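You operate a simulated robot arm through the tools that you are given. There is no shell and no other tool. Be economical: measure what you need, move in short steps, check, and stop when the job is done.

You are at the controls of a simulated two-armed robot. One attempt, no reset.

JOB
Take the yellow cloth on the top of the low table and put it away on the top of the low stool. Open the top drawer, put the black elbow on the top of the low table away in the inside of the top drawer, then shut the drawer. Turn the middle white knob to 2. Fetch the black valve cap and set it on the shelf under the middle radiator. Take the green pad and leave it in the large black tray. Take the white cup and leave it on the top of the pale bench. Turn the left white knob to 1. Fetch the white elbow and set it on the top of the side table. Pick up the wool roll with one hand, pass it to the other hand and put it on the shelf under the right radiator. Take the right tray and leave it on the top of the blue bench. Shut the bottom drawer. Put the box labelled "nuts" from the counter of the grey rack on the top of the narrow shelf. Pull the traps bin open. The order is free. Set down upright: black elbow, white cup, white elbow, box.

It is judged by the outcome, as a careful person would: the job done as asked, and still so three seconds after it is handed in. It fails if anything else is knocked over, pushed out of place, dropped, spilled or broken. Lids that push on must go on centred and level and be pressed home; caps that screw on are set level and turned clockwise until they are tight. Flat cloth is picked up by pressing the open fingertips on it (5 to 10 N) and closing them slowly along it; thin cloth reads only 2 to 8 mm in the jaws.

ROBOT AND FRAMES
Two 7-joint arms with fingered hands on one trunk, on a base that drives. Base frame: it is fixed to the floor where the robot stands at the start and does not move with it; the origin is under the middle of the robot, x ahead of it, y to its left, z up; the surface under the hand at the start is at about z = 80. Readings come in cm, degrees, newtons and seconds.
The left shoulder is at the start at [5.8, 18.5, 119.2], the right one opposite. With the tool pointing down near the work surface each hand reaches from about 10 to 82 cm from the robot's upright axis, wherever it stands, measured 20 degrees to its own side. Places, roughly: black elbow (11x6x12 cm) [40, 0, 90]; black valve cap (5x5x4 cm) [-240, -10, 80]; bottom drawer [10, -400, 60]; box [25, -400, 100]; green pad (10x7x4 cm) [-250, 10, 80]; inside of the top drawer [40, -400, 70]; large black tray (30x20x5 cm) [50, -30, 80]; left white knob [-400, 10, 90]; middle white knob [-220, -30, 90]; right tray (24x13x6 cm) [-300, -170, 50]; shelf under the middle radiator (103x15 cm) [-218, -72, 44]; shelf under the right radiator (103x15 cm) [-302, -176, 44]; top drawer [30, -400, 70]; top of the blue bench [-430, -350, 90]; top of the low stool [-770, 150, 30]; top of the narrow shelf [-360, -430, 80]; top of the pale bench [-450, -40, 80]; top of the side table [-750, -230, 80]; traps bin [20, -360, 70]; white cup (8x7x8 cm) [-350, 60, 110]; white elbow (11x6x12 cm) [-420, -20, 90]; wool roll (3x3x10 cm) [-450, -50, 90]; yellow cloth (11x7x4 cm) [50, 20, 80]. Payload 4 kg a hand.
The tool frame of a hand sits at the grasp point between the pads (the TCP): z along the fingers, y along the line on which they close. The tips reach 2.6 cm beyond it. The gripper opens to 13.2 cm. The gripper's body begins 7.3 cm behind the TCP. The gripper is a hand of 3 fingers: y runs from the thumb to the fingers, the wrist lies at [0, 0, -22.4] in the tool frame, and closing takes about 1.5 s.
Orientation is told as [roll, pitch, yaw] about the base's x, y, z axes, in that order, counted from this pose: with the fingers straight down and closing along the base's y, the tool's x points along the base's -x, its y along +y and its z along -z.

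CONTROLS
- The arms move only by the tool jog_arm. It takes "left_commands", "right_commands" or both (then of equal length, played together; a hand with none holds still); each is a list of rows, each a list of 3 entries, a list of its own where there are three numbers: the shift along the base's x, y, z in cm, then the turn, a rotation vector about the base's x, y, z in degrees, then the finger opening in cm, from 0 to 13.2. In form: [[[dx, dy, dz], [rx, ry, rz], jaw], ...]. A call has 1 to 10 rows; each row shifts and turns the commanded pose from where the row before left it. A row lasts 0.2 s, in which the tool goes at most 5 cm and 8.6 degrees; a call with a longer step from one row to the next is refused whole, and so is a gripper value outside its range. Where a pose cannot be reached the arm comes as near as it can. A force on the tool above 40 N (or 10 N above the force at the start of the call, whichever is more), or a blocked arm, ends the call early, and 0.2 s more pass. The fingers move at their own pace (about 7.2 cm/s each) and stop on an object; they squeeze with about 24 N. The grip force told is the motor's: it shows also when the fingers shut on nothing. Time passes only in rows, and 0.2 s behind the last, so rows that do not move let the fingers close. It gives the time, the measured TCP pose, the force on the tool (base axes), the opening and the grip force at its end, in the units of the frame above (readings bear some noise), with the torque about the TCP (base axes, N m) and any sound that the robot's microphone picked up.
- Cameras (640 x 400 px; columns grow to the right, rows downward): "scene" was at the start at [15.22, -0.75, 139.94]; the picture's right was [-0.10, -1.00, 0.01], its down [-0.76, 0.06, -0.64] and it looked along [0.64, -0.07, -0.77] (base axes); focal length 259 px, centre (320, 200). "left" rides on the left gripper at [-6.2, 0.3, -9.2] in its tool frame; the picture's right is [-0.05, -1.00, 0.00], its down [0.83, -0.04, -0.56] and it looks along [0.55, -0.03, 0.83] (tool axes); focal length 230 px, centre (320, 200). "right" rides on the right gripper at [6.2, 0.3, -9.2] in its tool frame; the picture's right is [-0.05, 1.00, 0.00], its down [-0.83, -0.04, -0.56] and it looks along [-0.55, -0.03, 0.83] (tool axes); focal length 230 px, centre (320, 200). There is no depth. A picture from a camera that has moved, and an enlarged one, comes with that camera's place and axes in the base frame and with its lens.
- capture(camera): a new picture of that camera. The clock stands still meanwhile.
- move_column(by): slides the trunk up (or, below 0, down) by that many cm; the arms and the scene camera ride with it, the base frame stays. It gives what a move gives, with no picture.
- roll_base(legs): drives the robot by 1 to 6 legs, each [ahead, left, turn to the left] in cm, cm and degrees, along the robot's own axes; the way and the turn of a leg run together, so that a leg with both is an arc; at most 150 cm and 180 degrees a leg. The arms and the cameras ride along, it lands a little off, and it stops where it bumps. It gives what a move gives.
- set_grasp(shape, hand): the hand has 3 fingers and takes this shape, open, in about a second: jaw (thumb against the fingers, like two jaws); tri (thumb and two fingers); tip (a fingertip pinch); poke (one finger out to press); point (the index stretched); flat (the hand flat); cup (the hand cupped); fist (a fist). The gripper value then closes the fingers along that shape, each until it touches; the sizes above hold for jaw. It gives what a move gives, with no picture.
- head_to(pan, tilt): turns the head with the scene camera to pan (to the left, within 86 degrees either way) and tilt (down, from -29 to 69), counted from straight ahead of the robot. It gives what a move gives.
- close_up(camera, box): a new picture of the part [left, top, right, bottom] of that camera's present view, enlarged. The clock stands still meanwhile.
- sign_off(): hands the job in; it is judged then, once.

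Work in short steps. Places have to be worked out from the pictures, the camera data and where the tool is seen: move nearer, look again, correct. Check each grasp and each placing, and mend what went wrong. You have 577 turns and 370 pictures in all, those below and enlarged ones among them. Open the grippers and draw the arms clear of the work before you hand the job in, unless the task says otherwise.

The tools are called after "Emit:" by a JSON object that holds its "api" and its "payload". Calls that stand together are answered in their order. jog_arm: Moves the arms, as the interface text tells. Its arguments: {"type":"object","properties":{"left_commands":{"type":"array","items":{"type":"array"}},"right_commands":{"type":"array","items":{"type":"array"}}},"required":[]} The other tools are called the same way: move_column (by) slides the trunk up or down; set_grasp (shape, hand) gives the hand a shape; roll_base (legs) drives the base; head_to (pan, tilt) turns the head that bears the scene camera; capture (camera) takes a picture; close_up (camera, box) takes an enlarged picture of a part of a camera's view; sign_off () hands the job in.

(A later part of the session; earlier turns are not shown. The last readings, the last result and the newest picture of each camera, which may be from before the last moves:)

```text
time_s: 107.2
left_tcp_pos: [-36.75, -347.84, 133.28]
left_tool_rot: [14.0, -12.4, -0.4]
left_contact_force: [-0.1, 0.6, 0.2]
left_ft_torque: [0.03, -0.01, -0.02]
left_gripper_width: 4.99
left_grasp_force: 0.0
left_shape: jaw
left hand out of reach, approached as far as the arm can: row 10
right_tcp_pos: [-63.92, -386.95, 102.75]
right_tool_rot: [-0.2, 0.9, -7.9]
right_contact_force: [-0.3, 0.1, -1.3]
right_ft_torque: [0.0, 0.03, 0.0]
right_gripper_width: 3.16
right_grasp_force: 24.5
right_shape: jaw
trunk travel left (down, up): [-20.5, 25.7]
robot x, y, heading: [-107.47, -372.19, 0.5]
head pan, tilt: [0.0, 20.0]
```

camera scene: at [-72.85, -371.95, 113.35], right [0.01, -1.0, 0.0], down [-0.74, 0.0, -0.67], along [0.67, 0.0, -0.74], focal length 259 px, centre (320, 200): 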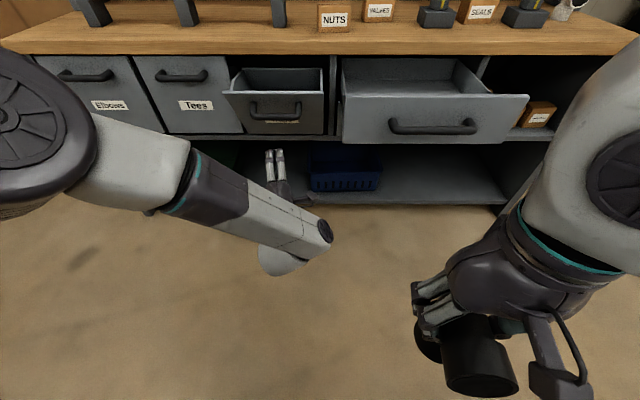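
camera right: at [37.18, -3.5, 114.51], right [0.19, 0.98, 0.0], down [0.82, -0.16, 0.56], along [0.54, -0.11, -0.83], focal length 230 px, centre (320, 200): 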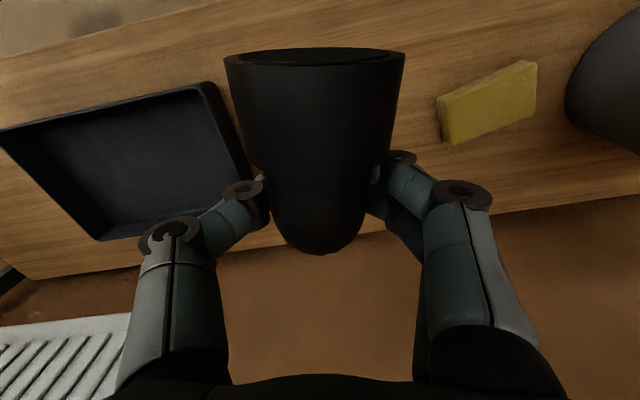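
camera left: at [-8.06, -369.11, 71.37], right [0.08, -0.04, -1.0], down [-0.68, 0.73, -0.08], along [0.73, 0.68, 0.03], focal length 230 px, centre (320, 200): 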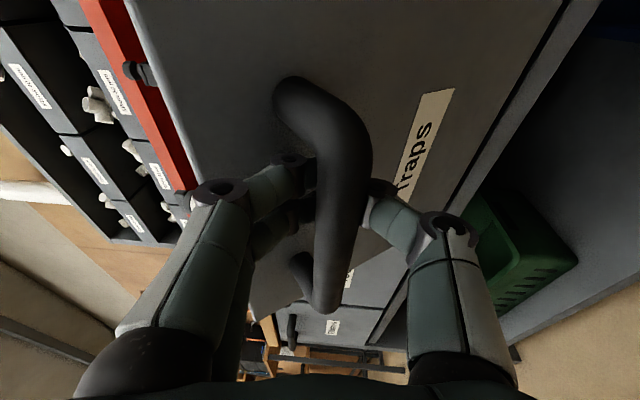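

Emit:
{"api": "jog_arm", "payload": {"left_commands": [[[-4, 0, -2], [-7, 0, 0], 5], [[-4, 0, -2], [-7, 0, 0], 5], [[-4, 0, -2], [0, 6, 0], 5], [[-3, 0, -2], [0, 6, 0], 5], [[0, 0, -2], [0, 0, 0], 5]]}}

Emit:
{"api": "roll_base", "payload": {"legs": [[30, -12, -0.5]]}}

Emit:
{"api": "head_to", "payload": {"pan": -10, "tilt": 45}}

Emit:
{"api": "capture", "payload": {"camera": "scene"}}

```text
time_s: 108.4
left_tcp_pos: [-51.84, -347.47, 123.6]
left_tool_rot: [0.0, -0.1, 2.7]
left_contact_force: [0.6, 0.0, -0.7]
left_ft_torque: [-0.01, 0.03, 0.01]
left_gripper_width: 4.98
left_grasp_force: 0.1
left_shape: jaw
right_tcp_pos: [-63.86, -386.93, 102.72]
right_tool_rot: [-0.2, 1.1, -8.0]
right_contact_force: [-0.1, -0.8, -1.2]
right_ft_torque: [-0.01, 0.02, 0.02]
right_gripper_width: 3.14
right_grasp_force: 24.2
right_shape: jaw
trunk travel left (down, up): [-20.5, 25.7]
robot x, y, heading: [-107.14, -372.35, 0.4]
head pan, tilt: [0.0, 20.0]
```

```text
time_s: 110.5
left_tcp_pos: [-22.7, -359.61, 123.78]
left_tool_rot: [0.3, -0.3, 2.5]
left_contact_force: [0.1, 0.0, 1.2]
left_ft_torque: [0.01, -0.03, -0.01]
left_gripper_width: 4.96
left_grasp_force: 0.0
left_shape: jaw
right_tcp_pos: [-34.79, -399.08, 102.68]
right_tool_rot: [-0.3, 1.0, -8.1]
right_contact_force: [0.5, -0.9, -1.7]
right_ft_torque: [0.02, 0.03, -0.01]
right_gripper_width: 3.15
right_grasp_force: 24.5
right_shape: jaw
trunk travel left (down, up): [-20.5, 25.7]
robot x, y, heading: [-78.13, -383.89, 0.4]
head pan, tilt: [0.0, 20.0]
```

```text
time_s: 111.4
left_tcp_pos: [-22.57, -359.63, 123.62]
left_tool_rot: [0.1, -0.3, 2.6]
left_contact_force: [0.4, 0.2, 0.3]
left_ft_torque: [0.03, -0.01, 0.01]
left_gripper_width: 4.97
left_grasp_force: 0.2
left_shape: jaw
right_tcp_pos: [-34.71, -399.03, 102.69]
right_tool_rot: [-0.4, 1.0, -8.0]
right_contact_force: [0.3, 0.1, -1.9]
right_ft_torque: [0.02, 0.01, 0.01]
right_gripper_width: 3.16
right_grasp_force: 23.9
right_shape: jaw
trunk travel left (down, up): [-20.5, 25.7]
robot x, y, heading: [-78.02, -384.39, 0.2]
head pan, tilt: [-10.0, 45.0]
```

```text
318 pictures are left
camera scene: at [-61.74, -385.46, 137.08], right [-0.17, -0.99, 0.03], down [-0.81, 0.12, -0.58], along [0.57, -0.12, -0.81], focal length 259 px, centre (320, 200)
```

scene: 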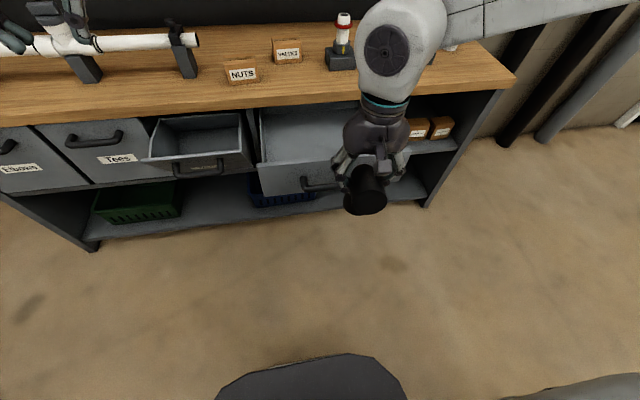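

I retract the left hand, then drive ahead 25 cm so the right hand comes over the drawer.

Emit:
{"api": "jog_arm", "payload": {"left_commands": [[[-4, 1, 0], [0, 0, 0], 5], [[-4, 1, 0], [0, 0, 0], 5], [[-4, 0, 0], [0, 0, 0], 5]], "right_commands": [[[0, 0, 0], [0, 0, 0], 2], [[0, 0, 0], [0, 0, 0], 2], [[0, 0, 0], [0, 0, 0], 2]]}}

Emit:
{"api": "roll_base", "payload": {"legs": [[24, 0, 0]]}}

Emit:
{"api": "capture", "payload": {"camera": "right"}}

Emit:
{"api": "capture", "payload": {"camera": "scene"}}

```text
time_s: 112.2
left_tcp_pos: [-34.52, -357.85, 123.64]
left_tool_rot: [0.3, -0.3, 2.7]
left_contact_force: [-0.1, -0.5, -0.7]
left_ft_torque: [0.03, 0.0, 0.03]
left_gripper_width: 4.98
left_grasp_force: 0.0
left_shape: jaw
right_tcp_pos: [-34.79, -399.01, 102.73]
right_tool_rot: [-0.3, 0.9, -8.1]
right_contact_force: [-0.3, -0.6, -1.2]
right_ft_torque: [-0.02, -0.01, -0.02]
right_gripper_width: 3.16
right_grasp_force: 24.1
right_shape: jaw
trunk travel left (down, up): [-20.5, 25.7]
robot x, y, heading: [-77.37, -383.96, 0.3]
head pan, tilt: [-10.0, 45.0]
```

```text
time_s: 113.9
left_tcp_pos: [-11.16, -357.84, 123.73]
left_tool_rot: [0.1, -0.3, 2.6]
left_contact_force: [0.0, -1.1, 0.7]
left_ft_torque: [0.02, -0.02, -0.02]
left_gripper_width: 4.96
left_grasp_force: 0.0
left_shape: jaw
right_tcp_pos: [-11.46, -398.91, 102.74]
right_tool_rot: [-0.3, 1.0, -8.0]
right_contact_force: [0.0, 0.2, -0.7]
right_ft_torque: [0.04, 0.0, -0.01]
right_gripper_width: 3.16
right_grasp_force: 24.1
right_shape: jaw
trunk travel left (down, up): [-20.5, 25.7]
robot x, y, heading: [-54.7, -384.25, 0.2]
head pan, tilt: [-10.0, 45.0]
```

```text
317 pictures are left
camera right: at [-17.2, -397.84, 112.06], right [0.19, 0.98, -0.01], down [0.83, -0.16, 0.54], along [0.53, -0.11, -0.84], focal length 230 px, centre (320, 200)
```

right: 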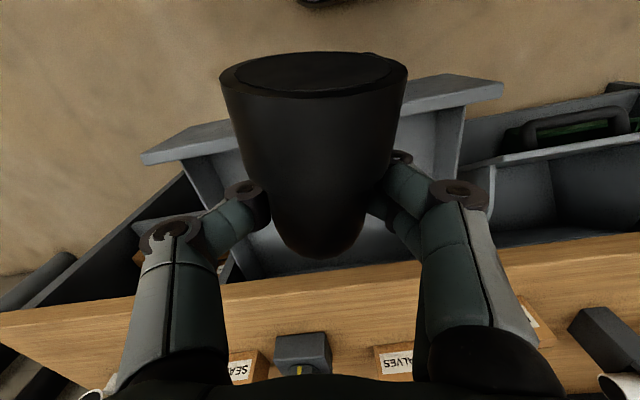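

```text
316 pictures are left
camera scene: at [-38.37, -385.43, 137.09], right [-0.17, -0.99, 0.03], down [-0.81, 0.12, -0.58], along [0.57, -0.12, -0.81], focal length 259 px, centre (320, 200)
```

scene: 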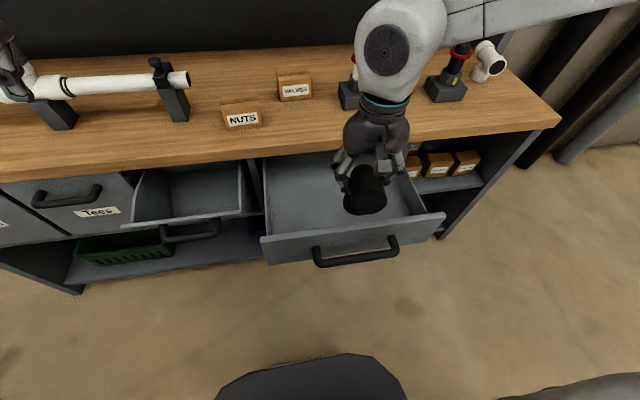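

The elbow is nearly over the drawer. I move it to x≈2.5, y≈-400 and lower toward the floor of the drawer.

Emit:
{"api": "jog_arm", "payload": {"right_commands": [[[3.5, -0.3, 0], [0, 0, 0], 2], [[3.5, -0.3, 0], [0, 0, 0], 2], [[3.5, -0.3, 0], [0, 0, 0], 2], [[3, 0, 0], [0, 0, 0], 2], [[0, 0, -4], [0, 0, 0], 2], [[0, 0, -4], [0, 0, 0], 2], [[0, 0, -4], [0, 0, 0], 2], [[0, 0, 0], [0, 0, 0], 2]]}}

Emit:
{"api": "capture", "payload": {"camera": "scene"}}

Emit:
{"api": "capture", "payload": {"camera": "right"}}

```text
time_s: 115.7
left_tcp_pos: [-11.28, -357.79, 123.71]
left_tool_rot: [0.1, -0.3, 2.7]
left_contact_force: [-0.2, 0.0, 0.8]
left_ft_torque: [0.03, 0.03, 0.01]
left_gripper_width: 5.01
left_grasp_force: 0.0
left_shape: jaw
right_tcp_pos: [2.24, -399.91, 90.95]
right_tool_rot: [-0.3, 0.9, -8.1]
right_contact_force: [0.2, 0.8, -1.0]
right_ft_torque: [0.0, 0.0, -0.02]
right_gripper_width: 3.12
right_grasp_force: 23.7
right_shape: jaw
trunk travel left (down, up): [-20.5, 25.7]
robot x, y, heading: [-54.26, -384.09, 0.1]
head pan, tilt: [-10.0, 45.0]
```

```text
315 pictures are left
camera scene: at [-38.41, -385.41, 137.09], right [-0.17, -0.99, 0.03], down [-0.81, 0.12, -0.58], along [0.57, -0.12, -0.81], focal length 259 px, centre (320, 200)
```

scene: 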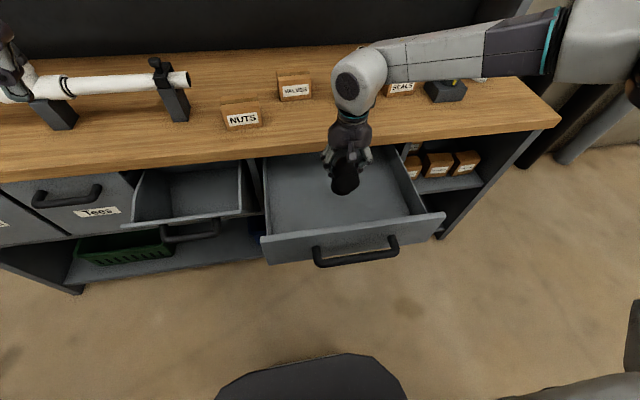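

```text
314 pictures are left
camera right: at [-3.64, -398.82, 100.16], right [0.19, 0.98, -0.01], down [0.83, -0.16, 0.54], along [0.53, -0.11, -0.84], focal length 230 px, centre (320, 200)
```

right: 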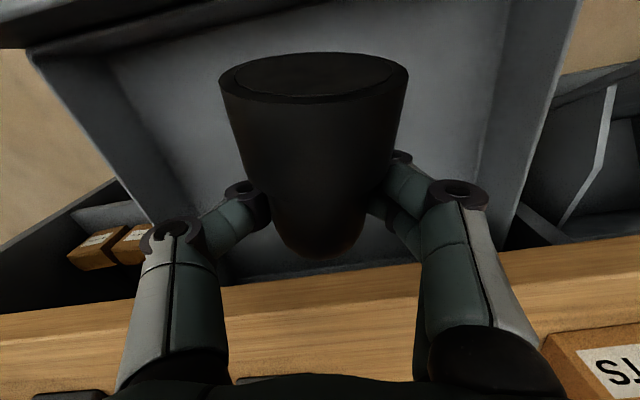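

Emit:
{"api": "jog_arm", "payload": {"right_commands": [[[0, 0, -2], [0, 0, 0], 2], [[0, 0, -2], [0, 0, 0], 2], [[0, 0, -2], [0, 0, 0], 2], [[0, 0, -2], [0, 0, 0], 2], [[0, 0, -1.5], [0, 0, 0], 2], [[0, 0, 0], [0, 0, 0], 2]]}}

Emit:
{"api": "jog_arm", "payload": {"right_commands": [[[0, 0, -0.5], [0, 0, 0], 2], [[0, 0, -0.5], [0, 0, 0], 2], [[0, 0, 0], [0, 0, 0], 2]]}}

```text
time_s: 117.1
left_tcp_pos: [-11.13, -357.79, 123.68]
left_tool_rot: [0.1, -0.3, 2.6]
left_contact_force: [0.7, -0.6, 0.1]
left_ft_torque: [0.01, 0.03, 0.0]
left_gripper_width: 4.96
left_grasp_force: 0.0
left_shape: jaw
right_tcp_pos: [1.66, -400.74, 81.75]
right_tool_rot: [-0.1, 0.9, -8.0]
right_contact_force: [0.4, -0.9, -1.0]
right_ft_torque: [0.02, -0.03, -0.01]
right_gripper_width: 3.13
right_grasp_force: 23.9
right_shape: jaw
right hand out of reach, approached as far as the arm can: row 4, 5
trunk travel left (down, up): [-20.5, 25.7]
robot x, y, heading: [-54.61, -383.82, 0.3]
head pan, tilt: [-10.0, 45.0]
```

```text
time_s: 117.9
left_tcp_pos: [-11.19, -357.82, 123.72]
left_tool_rot: [0.1, -0.3, 2.6]
left_contact_force: [-0.3, 0.3, 0.3]
left_ft_torque: [0.02, 0.0, 0.01]
left_gripper_width: 4.95
left_grasp_force: 0.1
left_shape: jaw
right_tcp_pos: [1.33, -400.96, 81.21]
right_tool_rot: [-0.2, 0.9, -8.0]
right_contact_force: [0.2, -0.4, -1.1]
right_ft_torque: [0.01, -0.01, 0.03]
right_gripper_width: 3.13
right_grasp_force: 23.9
right_shape: jaw
right hand out of reach, approached as far as the arm can: row 2
trunk travel left (down, up): [-20.5, 25.7]
robot x, y, heading: [-54.68, -384.12, -0.0]
head pan, tilt: [-10.0, 45.0]
```

I lower the rest with the column in small steps.

Emit:
{"api": "move_column", "payload": {"by": -1}}

Emit:
{"api": "move_column", "payload": {"by": -1}}

Emit:
{"api": "capture", "payload": {"camera": "right"}}

```text
time_s: 118.5
left_tcp_pos: [-11.17, -357.86, 122.77]
left_tool_rot: [0.2, -0.3, 2.5]
left_contact_force: [0.5, 1.0, -0.5]
left_ft_torque: [0.01, -0.02, -0.01]
left_gripper_width: 4.98
left_grasp_force: 0.1
left_shape: jaw
right_tcp_pos: [1.32, -400.98, 79.98]
right_tool_rot: [-0.3, 1.0, -8.1]
right_contact_force: [0.0, -0.2, -0.5]
right_ft_torque: [-0.01, -0.02, -0.03]
right_gripper_width: 3.12
right_grasp_force: 24.4
right_shape: jaw
trunk travel left (down, up): [-19.5, 26.7]
robot x, y, heading: [-54.51, -384.13, 0.2]
head pan, tilt: [-10.0, 45.0]
```

```text
time_s: 119.1
left_tcp_pos: [-11.12, -357.87, 121.76]
left_tool_rot: [0.1, -0.3, 2.7]
left_contact_force: [-0.1, 1.2, -0.4]
left_ft_torque: [0.01, 0.03, -0.01]
left_gripper_width: 4.99
left_grasp_force: 0.0
left_shape: jaw
right_tcp_pos: [1.26, -401.05, 78.94]
right_tool_rot: [-0.3, 1.0, -8.0]
right_contact_force: [-0.6, 0.8, -0.6]
right_ft_torque: [0.03, -0.02, 0.01]
right_gripper_width: 3.14
right_grasp_force: 23.7
right_shape: jaw
trunk travel left (down, up): [-18.5, 27.7]
robot x, y, heading: [-54.5, -384.11, 0.0]
head pan, tilt: [-10.0, 45.0]
```

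```text
313 pictures are left
camera right: at [-4.62, -399.89, 88.32], right [0.19, 0.98, -0.01], down [0.83, -0.16, 0.54], along [0.53, -0.11, -0.84], focal length 230 px, centre (320, 200)
```

right: 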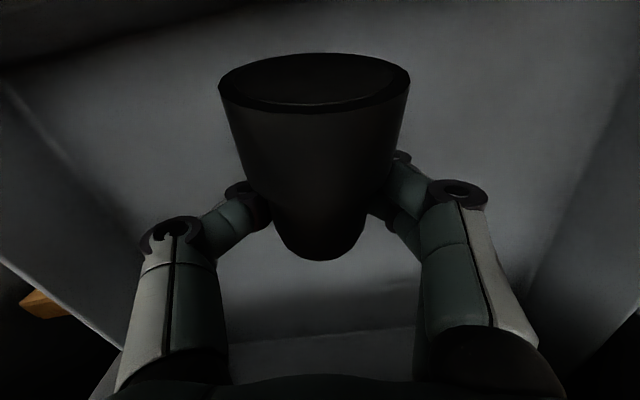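

Emit:
{"api": "move_column", "payload": {"by": -0.6}}

Emit:
{"api": "move_column", "payload": {"by": -0.6}}

```text
time_s: 119.6
left_tcp_pos: [-11.2, -357.74, 121.13]
left_tool_rot: [0.1, -0.3, 2.6]
left_contact_force: [0.5, -0.1, -0.4]
left_ft_torque: [-0.03, 0.02, 0.0]
left_gripper_width: 5.0
left_grasp_force: 0.0
left_shape: jaw
right_tcp_pos: [1.4, -400.98, 78.39]
right_tool_rot: [-0.1, 0.9, -8.1]
right_contact_force: [1.4, 0.6, 2.4]
right_ft_torque: [0.03, -0.26, 0.02]
right_gripper_width: 3.19
right_grasp_force: 24.5
right_shape: jaw
trunk travel left (down, up): [-17.9, 28.3]
robot x, y, heading: [-54.46, -384.11, 0.2]
head pan, tilt: [-10.0, 45.0]
```

```text
time_s: 120.2
left_tcp_pos: [-11.25, -357.84, 120.51]
left_tool_rot: [0.1, -0.2, 2.6]
left_contact_force: [-0.1, 0.6, 0.5]
left_ft_torque: [0.0, 0.0, 0.03]
left_gripper_width: 4.98
left_grasp_force: 0.1
left_shape: jaw
right_tcp_pos: [1.35, -400.93, 78.01]
right_tool_rot: [-0.1, 0.8, -8.0]
right_contact_force: [1.6, 0.6, 8.7]
right_ft_torque: [0.16, -0.27, -0.03]
right_gripper_width: 3.16
right_grasp_force: 23.9
right_shape: jaw
trunk travel left (down, up): [-17.3, 28.9]
robot x, y, heading: [-54.37, -383.96, 0.1]
head pan, tilt: [-10.0, 45.0]
```

Contact (8.7 N): the elbow stands on the drawer floor. I open the fingers and rise straight up.

Emit:
{"api": "jog_arm", "payload": {"right_commands": [[[0, 0, 0], [0, 0, 0], 4.5], [[0, 0, 0], [0, 0, 0], 6], [[0, 0, 0], [0, 0, 0], 8], [[0, 0, 0], [0, 0, 0], 8], [[0, 0, 2], [0, 0, 0], 8], [[0, 0, 3], [0, 0, 0], 8], [[0, 0, 4], [0, 0, 0], 8], [[0, 0, 4], [0, 0, 0], 8], [[0, 0, 4], [0, 0, 0], 8]]}}

Emit:
{"api": "capture", "payload": {"camera": "right"}}

Emit:
{"api": "capture", "payload": {"camera": "scene"}}

```text
time_s: 122.2
left_tcp_pos: [-11.28, -357.77, 120.53]
left_tool_rot: [0.0, -0.4, 2.6]
left_contact_force: [0.2, 0.3, 0.0]
left_ft_torque: [0.02, -0.01, 0.01]
left_gripper_width: 4.95
left_grasp_force: 0.1
left_shape: jaw
right_tcp_pos: [1.48, -401.13, 95.0]
right_tool_rot: [-0.3, 1.1, -8.1]
right_contact_force: [0.1, 0.4, -0.3]
right_ft_torque: [-0.01, -0.01, -0.01]
right_gripper_width: 7.96
right_grasp_force: 0.1
right_shape: jaw
trunk travel left (down, up): [-17.3, 28.9]
robot x, y, heading: [-54.64, -384.34, 0.1]
head pan, tilt: [-10.0, 45.0]
```

```text
312 pictures are left
camera right: at [-4.36, -400.08, 104.21], right [0.19, 0.98, -0.01], down [0.83, -0.16, 0.54], along [0.53, -0.11, -0.84], focal length 230 px, centre (320, 200)
```

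right: 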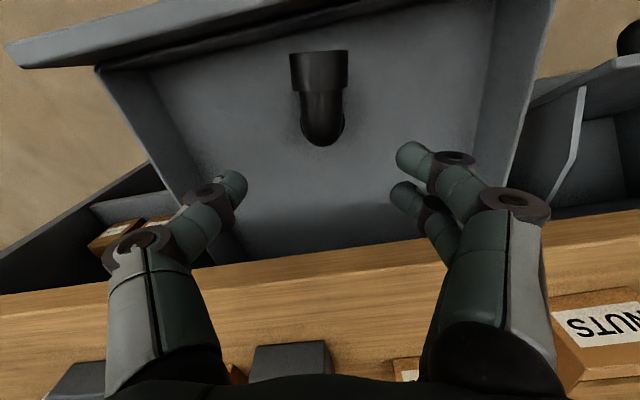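

```text
311 pictures are left
camera scene: at [-36.13, -385.4, 133.0], right [-0.17, -0.99, 0.04], down [-0.83, 0.12, -0.54], along [0.53, -0.12, -0.84], focal length 259 px, centre (320, 200)
```

scene: 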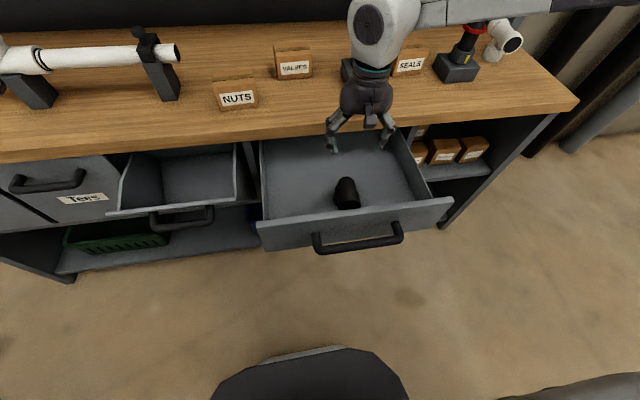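

The elbow stands upright in the drawer. I back away, tilt the right hand forward with closed fingers, and will push the drawer shut.

Emit:
{"api": "roll_base", "payload": {"legs": [[-38, 0, 0]]}}

Emit:
{"api": "jog_arm", "payload": {"right_commands": [[[0, 0, -1], [0, -8, 0], 4], [[0, 0, -1], [0, -8, 0], 0], [[0, 0, -2], [0, -8, 0], 0], [[0, 0, -2], [0, -8, 0], 0], [[0, 0, -2], [0, -8, 0], 0], [[0, 0, -2], [0, -8, 0], 0], [[0, 0, -2], [0, -8, 0], 0], [[0, 0, -2], [0, 0, 0], 0], [[0, 0, 0], [0, 0, 0], 0]]}}

Emit:
{"api": "capture", "payload": {"camera": "scene"}}

```text
time_s: 124.5
left_tcp_pos: [-48.1, -358.03, 120.48]
left_tool_rot: [0.2, -0.2, 2.2]
left_contact_force: [0.1, -0.2, 0.4]
left_ft_torque: [0.0, -0.01, -0.02]
left_gripper_width: 4.97
left_grasp_force: 0.1
left_shape: jaw
right_tcp_pos: [-35.66, -401.53, 94.88]
right_tool_rot: [-0.3, 1.1, -8.4]
right_contact_force: [-0.4, -0.8, 0.5]
right_ft_torque: [0.01, -0.01, -0.03]
right_gripper_width: 7.93
right_grasp_force: 0.0
right_shape: jaw
trunk travel left (down, up): [-17.3, 28.9]
robot x, y, heading: [-91.4, -384.0, -0.3]
head pan, tilt: [-10.0, 45.0]
```

```text
time_s: 126.5
left_tcp_pos: [-47.97, -358.08, 120.61]
left_tool_rot: [0.1, -0.3, 2.2]
left_contact_force: [-0.9, -1.0, 0.6]
left_ft_torque: [-0.01, 0.0, 0.03]
left_gripper_width: 4.98
left_grasp_force: 0.0
left_shape: jaw
right_tcp_pos: [-31.49, -409.48, 89.9]
right_tool_rot: [9.9, -51.4, -10.7]
right_contact_force: [-0.6, -0.3, 0.7]
right_ft_torque: [-0.01, 0.03, -0.03]
right_gripper_width: 0.02
right_grasp_force: 24.1
right_shape: jaw
right hand out of reach, approached as far as the arm can: row 4, 5, 6, 7, 8
trunk travel left (down, up): [-17.3, 28.9]
robot x, y, heading: [-91.53, -384.29, -0.2]
head pan, tilt: [-10.0, 45.0]
```

```text
310 pictures are left
camera scene: at [-73.15, -385.5, 132.99], right [-0.17, -0.98, 0.04], down [-0.83, 0.13, -0.54], along [0.53, -0.13, -0.84], focal length 259 px, centre (320, 200)
```

scene: 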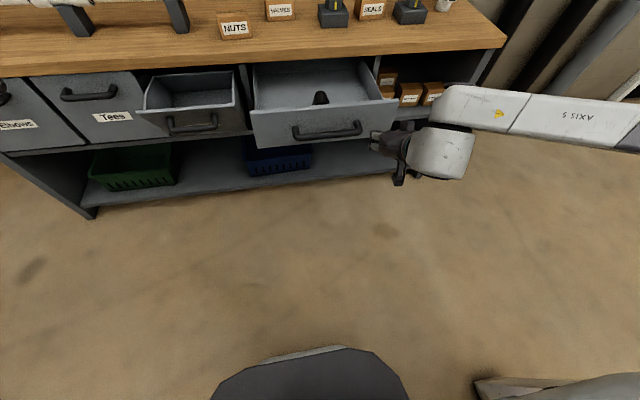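

I lower the trunk 12 cm so the fingertips meet the drawer's handle bar, and centre on the drawer while closing in.

Emit:
{"api": "move_column", "payload": {"by": -12}}

Emit:
{"api": "roll_base", "payload": {"legs": [[10, 8, 0]]}}

Emit:
{"api": "head_to", "payload": {"pan": -10, "tilt": 22}}

Emit:
{"api": "capture", "payload": {"camera": "scene"}}

Emit:
{"api": "capture", "payload": {"camera": "right"}}

```text
time_s: 128.0
left_tcp_pos: [-48.2, -358.13, 108.56]
left_tool_rot: [0.1, -0.5, 2.2]
left_contact_force: [-0.1, 0.3, -0.3]
left_ft_torque: [0.0, -0.02, -0.01]
left_gripper_width: 4.99
left_grasp_force: 0.1
left_shape: jaw
right_tcp_pos: [-31.54, -409.38, 78.37]
right_tool_rot: [10.1, -51.8, -11.2]
right_contact_force: [-0.4, -0.5, 0.0]
right_ft_torque: [0.05, 0.03, -0.03]
right_gripper_width: 0.01
right_grasp_force: 24.2
right_shape: jaw
trunk travel left (down, up): [-5.3, 40.9]
robot x, y, heading: [-91.61, -384.11, -0.6]
head pan, tilt: [-10.0, 45.0]
```

```text
time_s: 129.3
left_tcp_pos: [-38.07, -350.27, 108.42]
left_tool_rot: [0.0, -0.2, 2.1]
left_contact_force: [-0.1, 1.9, -0.5]
left_ft_torque: [-0.04, 0.03, 0.0]
left_gripper_width: 5.0
left_grasp_force: 0.0
left_shape: jaw
right_tcp_pos: [-21.61, -401.58, 78.08]
right_tool_rot: [9.9, -51.6, -10.9]
right_contact_force: [0.3, -0.2, -0.2]
right_ft_torque: [-0.03, 0.01, 0.02]
right_gripper_width: 0.02
right_grasp_force: 23.8
right_shape: jaw
trunk travel left (down, up): [-5.3, 40.9]
robot x, y, heading: [-81.59, -376.19, -0.2]
head pan, tilt: [-10.0, 45.0]
```

```text
time_s: 130.2
left_tcp_pos: [-38.24, -350.25, 108.5]
left_tool_rot: [0.1, -0.2, 2.1]
left_contact_force: [-1.2, -0.7, 0.0]
left_ft_torque: [0.0, -0.02, 0.02]
left_gripper_width: 4.96
left_grasp_force: 0.1
left_shape: jaw
right_tcp_pos: [-21.74, -401.65, 78.17]
right_tool_rot: [10.0, -51.8, -11.1]
right_contact_force: [-0.1, 0.2, 0.2]
right_ft_torque: [0.02, 0.02, -0.01]
right_gripper_width: 0.0
right_grasp_force: 23.4
right_shape: jaw
trunk travel left (down, up): [-5.3, 40.9]
robot x, y, heading: [-81.6, -376.36, -0.4]
head pan, tilt: [-10.0, 22.0]
```

```text
309 pictures are left
camera scene: at [-50.52, -377.93, 118.0], right [-0.16, -0.98, 0.07], down [-0.72, 0.07, -0.69], along [0.68, -0.17, -0.72], focal length 259 px, centre (320, 200)
```

scene: 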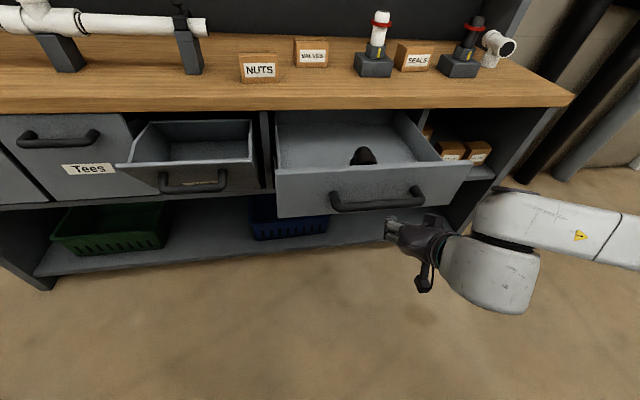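

```text
308 pictures are left
camera right: at [-32.67, -400.9, 78.92], right [0.09, 0.98, 0.15], down [0.06, -0.15, 0.99], along [0.99, -0.08, -0.08], focal length 230 px, centre (320, 200)
```

right: 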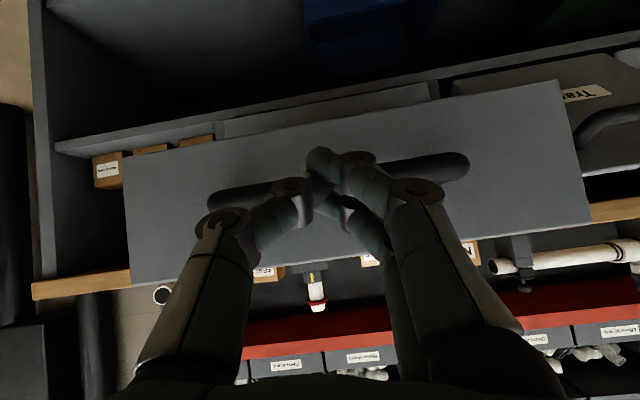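

The tips are level with the bar. I drive ahead slowly to push it shut.

Emit:
{"api": "roll_base", "payload": {"legs": [[12, 0, 0]]}}

Emit:
{"api": "capture", "payload": {"camera": "scene"}}

```text
time_s: 131.4
left_tcp_pos: [-26.44, -350.2, 108.36]
left_tool_rot: [0.1, -0.2, 2.5]
left_contact_force: [1.7, -0.4, -0.2]
left_ft_torque: [0.01, 0.02, 0.03]
left_gripper_width: 4.99
left_grasp_force: 0.0
left_shape: jaw
right_tcp_pos: [-9.73, -401.48, 78.08]
right_tool_rot: [10.1, -51.7, -11.0]
right_contact_force: [1.3, 0.2, -0.2]
right_ft_torque: [-0.03, 0.03, 0.02]
right_gripper_width: 0.01
right_grasp_force: 23.6
right_shape: jaw
trunk travel left (down, up): [-5.3, 40.9]
robot x, y, heading: [-69.99, -376.55, -0.3]
head pan, tilt: [-10.0, 22.0]
```

```text
307 pictures are left
camera scene: at [-38.61, -377.85, 117.99], right [-0.16, -0.98, 0.07], down [-0.72, 0.07, -0.69], along [0.68, -0.16, -0.72], focal length 259 px, centre (320, 200)
```

scene: 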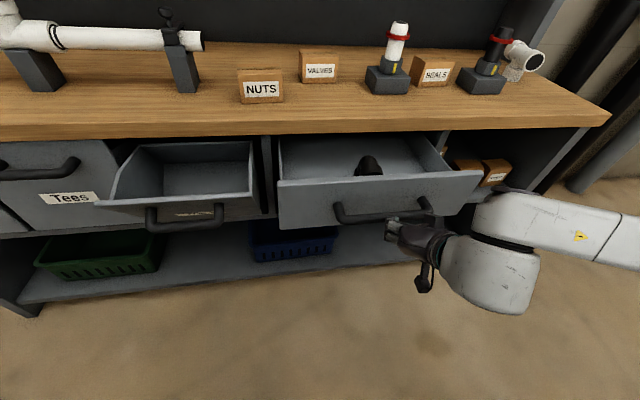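

Emit:
{"api": "roll_base", "payload": {"legs": [[10, 0, 0]]}}

Emit:
{"api": "capture", "payload": {"camera": "scene"}}

```text
time_s: 132.6
left_tcp_pos: [-15.85, -350.2, 108.28]
left_tool_rot: [0.1, -0.2, 2.4]
left_contact_force: [0.3, 1.0, 0.3]
left_ft_torque: [-0.01, 0.0, -0.01]
left_gripper_width: 4.99
left_grasp_force: 0.1
left_shape: jaw
right_tcp_pos: [0.81, -401.43, 78.03]
right_tool_rot: [10.0, -51.5, -10.7]
right_contact_force: [0.0, -1.5, -0.3]
right_ft_torque: [0.01, 0.02, 0.02]
right_gripper_width: 0.01
right_grasp_force: 24.5
right_shape: jaw
trunk travel left (down, up): [-5.3, 40.9]
robot x, y, heading: [-59.4, -376.04, -0.0]
head pan, tilt: [-10.0, 22.0]
```

```text
306 pictures are left
camera scene: at [-28.13, -377.86, 117.98], right [-0.16, -0.98, 0.07], down [-0.72, 0.07, -0.69], along [0.68, -0.16, -0.72], focal length 259 px, centre (320, 200)
```

scene: 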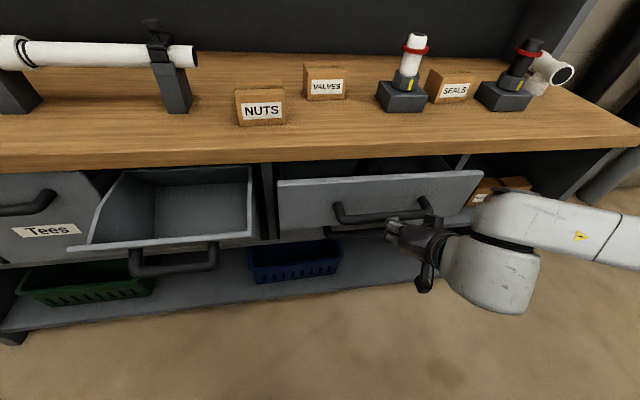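

Emit:
{"api": "roll_base", "payload": {"legs": [[13, 0, 0]]}}

Emit:
{"api": "capture", "payload": {"camera": "scene"}}

```text
time_s: 133.7
left_tcp_pos: [-6.67, -350.13, 108.45]
left_tool_rot: [0.1, -0.3, 2.4]
left_contact_force: [0.0, -0.1, 0.5]
left_ft_torque: [-0.04, -0.01, 0.04]
left_gripper_width: 4.98
left_grasp_force: 0.1
left_shape: jaw
right_tcp_pos: [9.72, -401.18, 78.19]
right_tool_rot: [10.2, -51.5, -10.6]
right_contact_force: [-3.1, -0.8, 3.0]
right_ft_torque: [-0.01, 0.01, 0.0]
right_gripper_width: 0.0
right_grasp_force: 24.2
right_shape: jaw
trunk travel left (down, up): [-5.3, 40.9]
robot x, y, heading: [-50.12, -376.24, 0.1]
head pan, tilt: [-10.0, 22.0]
stopped in leg 1: the force on the tool passed its limit at 58 N (the readings are from after the stop); the commanded pose is now the measured one
```

```text
305 pictures are left
camera scene: at [-18.98, -377.89, 118.02], right [-0.16, -0.98, 0.07], down [-0.72, 0.07, -0.69], along [0.68, -0.16, -0.72], focal length 259 px, centre (320, 200)
```

scene: 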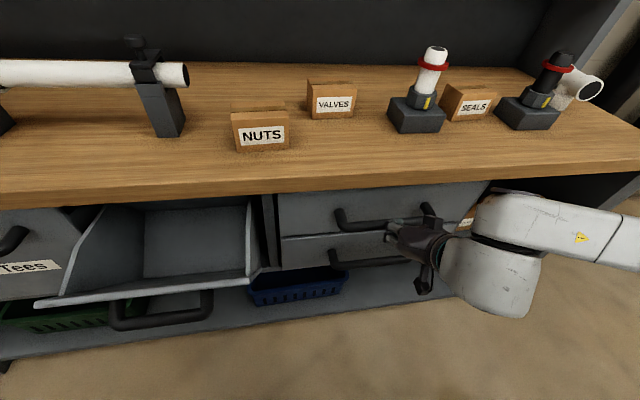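

The top drawer is shut. I back off, raise the trunk, and look at the nuts box.

Emit:
{"api": "roll_base", "payload": {"legs": [[-30, 0, 0]]}}

Emit:
{"api": "move_column", "payload": {"by": 22}}

Emit:
{"api": "jog_arm", "payload": {"right_commands": [[[-2, 0, 1], [0, 8, 0], 5], [[-2, 0, 1], [0, 8, 0], 5], [[-2, 0, 1], [0, 8, 0], 5], [[-2, 0, 1], [0, 8, 0], 5], [[-2, 0, 1], [0, 8, 0], 5], [[-2, 0, 1], [0, 8, 0], 5], [[-2, 0, 1], [0, 4, 0], 5], [[0, 0, 0], [0, 0, 0], 5]]}}

Emit:
{"api": "capture", "payload": {"camera": "scene"}}

```text
time_s: 135.8
left_tcp_pos: [-36.56, -350.2, 108.3]
left_tool_rot: [0.1, -0.2, 2.2]
left_contact_force: [0.0, 0.7, -0.4]
left_ft_torque: [0.05, -0.02, 0.0]
left_gripper_width: 4.97
left_grasp_force: 0.1
left_shape: jaw
right_tcp_pos: [-20.36, -401.22, 78.15]
right_tool_rot: [10.2, -51.3, -10.7]
right_contact_force: [0.4, 0.1, 0.4]
right_ft_torque: [-0.02, -0.04, 0.02]
right_gripper_width: 0.0
right_grasp_force: 24.4
right_shape: jaw
trunk travel left (down, up): [-5.3, 40.9]
robot x, y, heading: [-80.06, -376.01, -0.4]
head pan, tilt: [-10.0, 22.0]
```

```text
time_s: 138.1
left_tcp_pos: [-36.44, -350.27, 130.3]
left_tool_rot: [0.1, -0.3, 2.3]
left_contact_force: [1.2, -0.4, 0.3]
left_ft_torque: [0.04, 0.01, 0.01]
left_gripper_width: 4.97
left_grasp_force: 0.2
left_shape: jaw
right_tcp_pos: [-21.67, -401.37, 106.84]
right_tool_rot: [12.1, -57.3, -12.0]
right_contact_force: [0.4, -0.2, 0.4]
right_ft_torque: [-0.02, -0.02, -0.01]
right_gripper_width: 0.02
right_grasp_force: 24.2
right_shape: jaw
trunk travel left (down, up): [-27.3, 18.9]
robot x, y, heading: [-80.1, -376.43, 0.1]
head pan, tilt: [-10.0, 22.0]
```

```text
time_s: 139.9
left_tcp_pos: [-36.48, -350.17, 130.37]
left_tool_rot: [0.1, -0.2, 2.2]
left_contact_force: [-0.1, 0.0, 0.1]
left_ft_torque: [-0.03, 0.02, -0.02]
left_gripper_width: 4.98
left_grasp_force: 0.0
left_shape: jaw
right_tcp_pos: [-35.73, -401.4, 114.05]
right_tool_rot: [2.6, -5.8, -6.6]
right_contact_force: [0.5, 0.2, -0.1]
right_ft_torque: [0.02, 0.01, -0.02]
right_gripper_width: 4.97
right_grasp_force: 0.0
right_shape: jaw
trunk travel left (down, up): [-27.3, 18.9]
robot x, y, heading: [-80.07, -376.56, -0.3]
head pan, tilt: [-10.0, 22.0]
```

```text
304 pictures are left
camera scene: at [-66.55, -377.82, 148.52], right [-0.18, -0.98, 0.02], down [-0.45, 0.07, -0.89], along [0.87, -0.17, -0.46], focal length 259 px, centre (320, 200)
```

scene: 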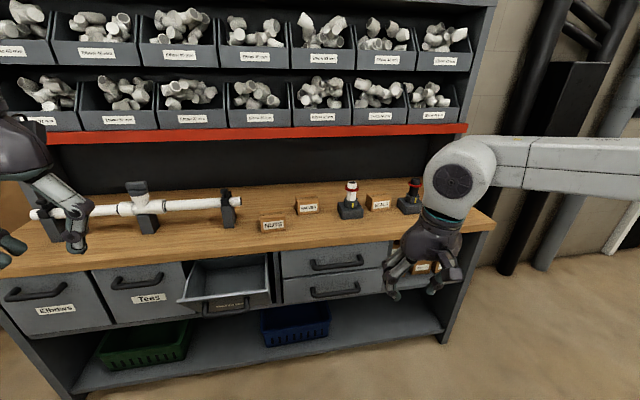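

I position for the right hand to reach the nuts box near (27,-376): base left 18, ahead 34.

Emit:
{"api": "roll_base", "payload": {"legs": [[0, 18, 0], [34, 0, 0]]}}

Emit:
{"api": "jog_arm", "payload": {"right_commands": [[[3, 0, 0], [-2.6, 5.8, 6], 10], [[4, 0, 0], [0, 0, 0], 13.2], [[4, 0, 0], [0, 0, 0], 13.2], [[4, 0, 0], [0, 0, 0], 13.2], [[0, 0, 0], [0, 0, 0], 13.2]]}}

Emit:
{"api": "capture", "payload": {"camera": "right"}}

Emit:
{"api": "head_to", "payload": {"pan": -10, "tilt": 35}}

Emit:
{"api": "capture", "payload": {"camera": "scene"}}

```text
time_s: 143.2
left_tcp_pos: [-3.06, -332.59, 130.38]
left_tool_rot: [0.1, -0.3, 2.0]
left_contact_force: [-0.2, 0.9, -0.3]
left_ft_torque: [0.03, 0.03, -0.03]
left_gripper_width: 4.94
left_grasp_force: 0.2
left_shape: jaw
right_tcp_pos: [-2.38, -383.72, 114.12]
right_tool_rot: [2.5, -5.8, -6.7]
right_contact_force: [-0.2, -0.6, 0.4]
right_ft_torque: [0.0, 0.02, 0.02]
right_gripper_width: 4.97
right_grasp_force: 0.2
right_shape: jaw
trunk travel left (down, up): [-27.3, 18.9]
robot x, y, heading: [-46.84, -358.26, -0.6]
head pan, tilt: [-10.0, 22.0]
```

```text
refused: row 1 steps farther than a row can; nothing moved
```

```text
303 pictures are left
camera right: at [-9.39, -383.04, 122.6], right [0.16, 0.99, 0.05], down [0.76, -0.16, 0.64], along [0.63, -0.07, -0.77], focal length 230 px, centre (320, 200)
```

right: 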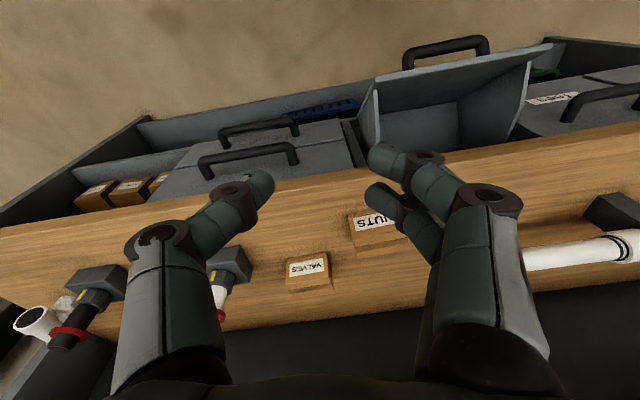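

```text
time_s: 144.0
left_tcp_pos: [-2.96, -332.59, 130.37]
left_tool_rot: [0.1, -0.2, 2.0]
left_contact_force: [-0.1, -0.3, -0.5]
left_ft_torque: [0.03, 0.01, -0.01]
left_gripper_width: 4.97
left_grasp_force: 0.0
left_shape: jaw
right_tcp_pos: [-2.26, -383.69, 113.98]
right_tool_rot: [2.5, -5.9, -6.8]
right_contact_force: [-0.1, 1.0, -0.2]
right_ft_torque: [0.01, 0.03, -0.02]
right_gripper_width: 4.99
right_grasp_force: 0.1
right_shape: jaw
trunk travel left (down, up): [-27.3, 18.9]
robot x, y, heading: [-46.9, -358.3, -0.5]
head pan, tilt: [-10.0, 35.0]
```

```text
302 pictures are left
camera scene: at [-33.73, -359.98, 146.51], right [-0.18, -0.98, 0.02], down [-0.64, 0.11, -0.76], along [0.75, -0.15, -0.65], focal length 259 px, centre (320, 200)
```

scene: 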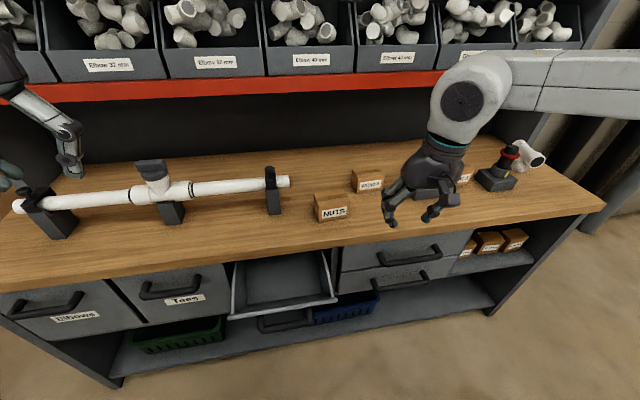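

Emit:
{"api": "jog_arm", "payload": {"right_commands": [[[4, 1.5, 0], [-2, 5, 2], 8], [[4, 1.5, 0], [0, 0, 4.5], 13.2], [[4, 1.5, 0], [0, 0, 0], 13.2], [[4, 1.5, -1], [0, 0, 0], 13.2], [[4, 1, -1], [0, 0, 0], 13.2], [[3, 1, -1], [0, 0, 0], 13.2], [[0, 0, 0], [0, 0, 0], 13.2]]}}

Emit:
{"api": "capture", "payload": {"camera": "right"}}

Emit:
{"api": "close_up", "payload": {"camera": "scene", "box": [280, 150, 420, 240]}}

```text
time_s: 145.6
left_tcp_pos: [-2.96, -332.57, 130.28]
left_tool_rot: [0.1, -0.2, 2.0]
left_contact_force: [-0.2, 1.0, 0.8]
left_ft_torque: [-0.03, 0.01, 0.0]
left_gripper_width: 4.97
left_grasp_force: 0.1
left_shape: jaw
right_tcp_pos: [16.81, -378.49, 110.76]
right_tool_rot: [0.2, -1.2, -0.1]
right_contact_force: [0.0, 0.5, -0.2]
right_ft_torque: [0.01, -0.03, -0.02]
right_gripper_width: 13.19
right_grasp_force: 0.2
right_shape: jaw
right hand out of reach, approached as far as the arm can: row 5, 6
trunk travel left (down, up): [-27.3, 18.9]
robot x, y, heading: [-46.44, -358.16, -0.6]
head pan, tilt: [-10.0, 35.0]
```

```text
301 pictures are left
camera right: at [10.48, -378.42, 119.8], right [0.05, 1.0, 0.0], down [0.82, -0.05, 0.57], along [0.57, -0.03, -0.82], focal length 230 px, centre (320, 200)
```

right: 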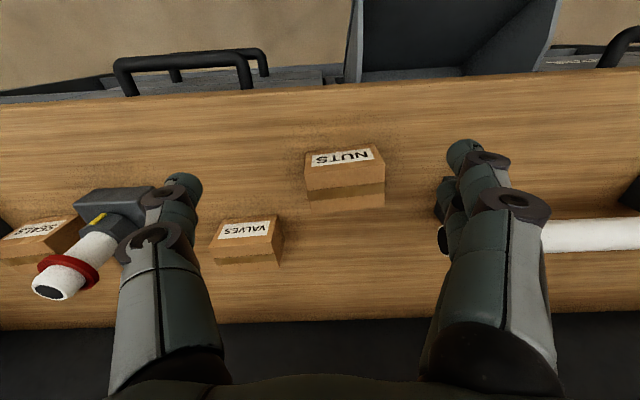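

```text
4.44 times, centred on (350, 195) of scene
camera zoom: at [-33.7, -359.93, 146.51], right [-0.18, -0.98, 0.02], down [-0.64, 0.1, -0.76], along [0.75, -0.15, -0.65], focal length 1151 px, centre (187, 222)
```

zoom: 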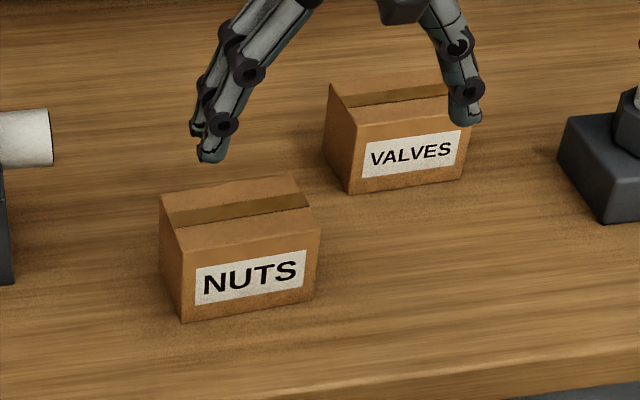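

The box is about 10×6.5×6.5 cm centred at (26,-376), turned ~8°. I drive 7 cm closer and lower the trunk a bit (which leans forward).

Emit:
{"api": "roll_base", "payload": {"legs": [[7, 0, 0.5]]}}

Emit:
{"api": "move_column", "payload": {"by": -6}}

Emit:
{"api": "jog_arm", "payload": {"right_commands": [[[1, 1, 0], [0, 0, 4], 13.2], [[1, 1, 0], [0, 0, 4], 13.2], [[0.5, 0.5, 0], [0, 0, 0], 13.2], [[0, 0, 0], [0, 0, 0], 13.2]]}}

Emit:
{"api": "capture", "payload": {"camera": "right"}}

```text
time_s: 146.6
left_tcp_pos: [3.65, -332.37, 130.54]
left_tool_rot: [0.1, -0.5, 2.5]
left_contact_force: [-0.3, 0.3, 0.6]
left_ft_torque: [-0.02, -0.03, 0.0]
left_gripper_width: 4.98
left_grasp_force: 0.0
left_shape: jaw
right_tcp_pos: [23.63, -378.23, 111.1]
right_tool_rot: [0.2, -1.4, 0.4]
right_contact_force: [-0.1, 0.0, 0.3]
right_ft_torque: [-0.02, -0.04, 0.04]
right_gripper_width: 13.19
right_grasp_force: 0.0
right_shape: jaw
trunk travel left (down, up): [-27.3, 18.9]
robot x, y, heading: [-39.75, -358.76, -0.0]
head pan, tilt: [-10.0, 35.0]
```

```text
time_s: 147.6
left_tcp_pos: [3.62, -332.36, 124.6]
left_tool_rot: [0.0, -0.4, 2.3]
left_contact_force: [-0.5, 0.2, -0.3]
left_ft_torque: [0.0, -0.04, -0.03]
left_gripper_width: 4.98
left_grasp_force: 0.1
left_shape: jaw
right_tcp_pos: [23.69, -378.21, 105.16]
right_tool_rot: [0.2, -1.4, 0.2]
right_contact_force: [-0.9, -0.1, 0.8]
right_ft_torque: [-0.02, 0.0, -0.01]
right_gripper_width: 13.2
right_grasp_force: 0.0
right_shape: jaw
trunk travel left (down, up): [-21.3, 24.9]
robot x, y, heading: [-39.56, -358.51, -0.2]
head pan, tilt: [-10.0, 35.0]
```

```text
time_s: 148.6
left_tcp_pos: [4.03, -332.35, 124.43]
left_tool_rot: [0.1, -0.2, 2.4]
left_contact_force: [0.9, -0.6, -0.1]
left_ft_torque: [0.01, 0.03, 0.02]
left_gripper_width: 4.98
left_grasp_force: 0.0
left_shape: jaw
right_tcp_pos: [25.38, -376.83, 104.75]
right_tool_rot: [0.3, -1.3, 8.3]
right_contact_force: [-0.7, -0.4, -0.5]
right_ft_torque: [-0.02, 0.01, 0.0]
right_gripper_width: 13.18
right_grasp_force: 0.1
right_shape: jaw
right hand out of reach, approached as far as the arm can: row 2, 3
trunk travel left (down, up): [-21.3, 24.9]
robot x, y, heading: [-39.31, -358.63, -0.0]
head pan, tilt: [-10.0, 35.0]
```

```text
299 pictures are left
camera right: at [19.16, -377.56, 113.73], right [-0.09, 1.0, 0.01], down [0.82, 0.07, 0.57], along [0.57, 0.06, -0.82], focal length 230 px, centre (320, 200)
```

right: 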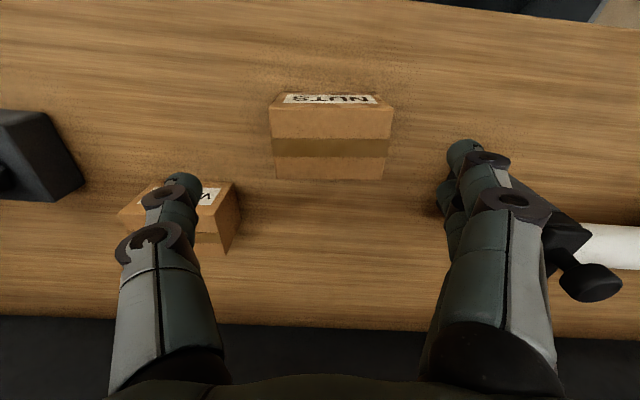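

Box centre at about (26.3,-375.8). I nudge over it and descend with the column.

Emit:
{"api": "move_column", "payload": {"by": -7}}

Emit:
{"api": "jog_arm", "payload": {"right_commands": [[[0.8, 1, 0], [0, 1, 0], 13.2], [[0, 0, 0], [0, 0, 0], 13.2]]}}

Emit:
{"api": "capture", "payload": {"camera": "right"}}

```text
time_s: 149.7
left_tcp_pos: [3.75, -332.33, 117.56]
left_tool_rot: [0.1, -0.3, 2.4]
left_contact_force: [0.5, -0.5, -0.2]
left_ft_torque: [-0.01, -0.03, -0.02]
left_gripper_width: 4.96
left_grasp_force: 0.1
left_shape: jaw
right_tcp_pos: [25.25, -376.57, 97.93]
right_tool_rot: [0.2, -1.3, 8.3]
right_contact_force: [-0.2, -0.2, 0.3]
right_ft_torque: [0.0, 0.02, -0.01]
right_gripper_width: 13.16
right_grasp_force: 0.0
right_shape: jaw
trunk travel left (down, up): [-14.3, 31.9]
robot x, y, heading: [-39.68, -358.62, -0.1]
head pan, tilt: [-10.0, 35.0]
```

```text
time_s: 150.3
left_tcp_pos: [3.74, -332.23, 117.53]
left_tool_rot: [0.0, -0.3, 2.3]
left_contact_force: [0.6, -0.5, 0.0]
left_ft_torque: [0.01, -0.01, -0.02]
left_gripper_width: 5.01
left_grasp_force: 0.1
left_shape: jaw
right_tcp_pos: [26.09, -375.72, 98.11]
right_tool_rot: [0.4, -0.2, 8.3]
right_contact_force: [-0.5, -0.3, 0.6]
right_ft_torque: [0.0, 0.0, 0.03]
right_gripper_width: 13.18
right_grasp_force: 0.1
right_shape: jaw
trunk travel left (down, up): [-14.3, 31.9]
robot x, y, heading: [-39.47, -358.09, 0.0]
head pan, tilt: [-10.0, 35.0]
```

```text
298 pictures are left
camera right: at [19.9, -376.48, 107.04], right [-0.09, 1.0, 0.01], down [0.83, 0.07, 0.56], along [0.56, 0.06, -0.83], focal length 230 px, centre (320, 200)
```

right: 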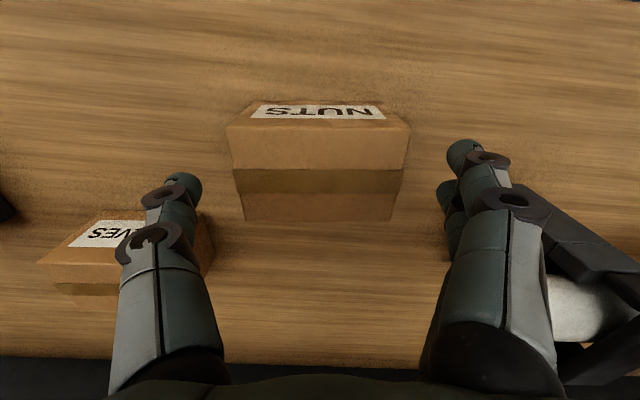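

Emit:
{"api": "move_column", "payload": {"by": -5.5}}

Emit:
{"api": "capture", "payload": {"camera": "right"}}

```text
time_s: 151.2
left_tcp_pos: [3.68, -332.41, 111.91]
left_tool_rot: [0.0, -0.3, 2.4]
left_contact_force: [0.3, -0.3, 0.6]
left_ft_torque: [-0.02, -0.03, 0.02]
left_gripper_width: 4.97
left_grasp_force: 0.0
left_shape: jaw
right_tcp_pos: [26.03, -375.77, 92.39]
right_tool_rot: [0.3, -0.1, 8.3]
right_contact_force: [-0.8, 0.1, 0.7]
right_ft_torque: [-0.02, -0.03, -0.01]
right_gripper_width: 13.18
right_grasp_force: 0.1
right_shape: jaw
trunk travel left (down, up): [-8.8, 37.4]
robot x, y, heading: [-39.82, -358.21, -0.2]
head pan, tilt: [-10.0, 35.0]
```

```text
297 pictures are left
camera right: at [19.9, -376.4, 101.48], right [-0.09, 1.0, 0.01], down [0.83, 0.07, 0.56], along [0.56, 0.06, -0.83], focal length 230 px, centre (320, 200)
```

right: 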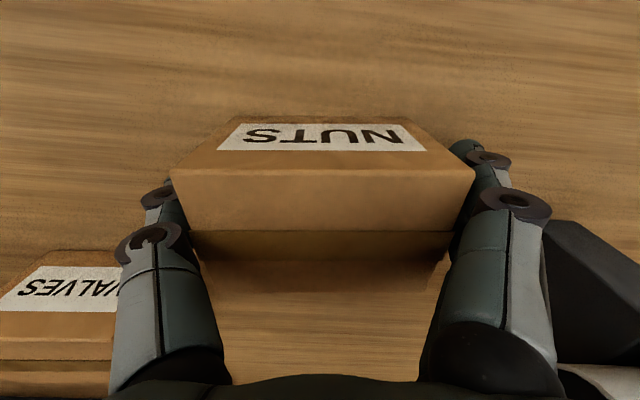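

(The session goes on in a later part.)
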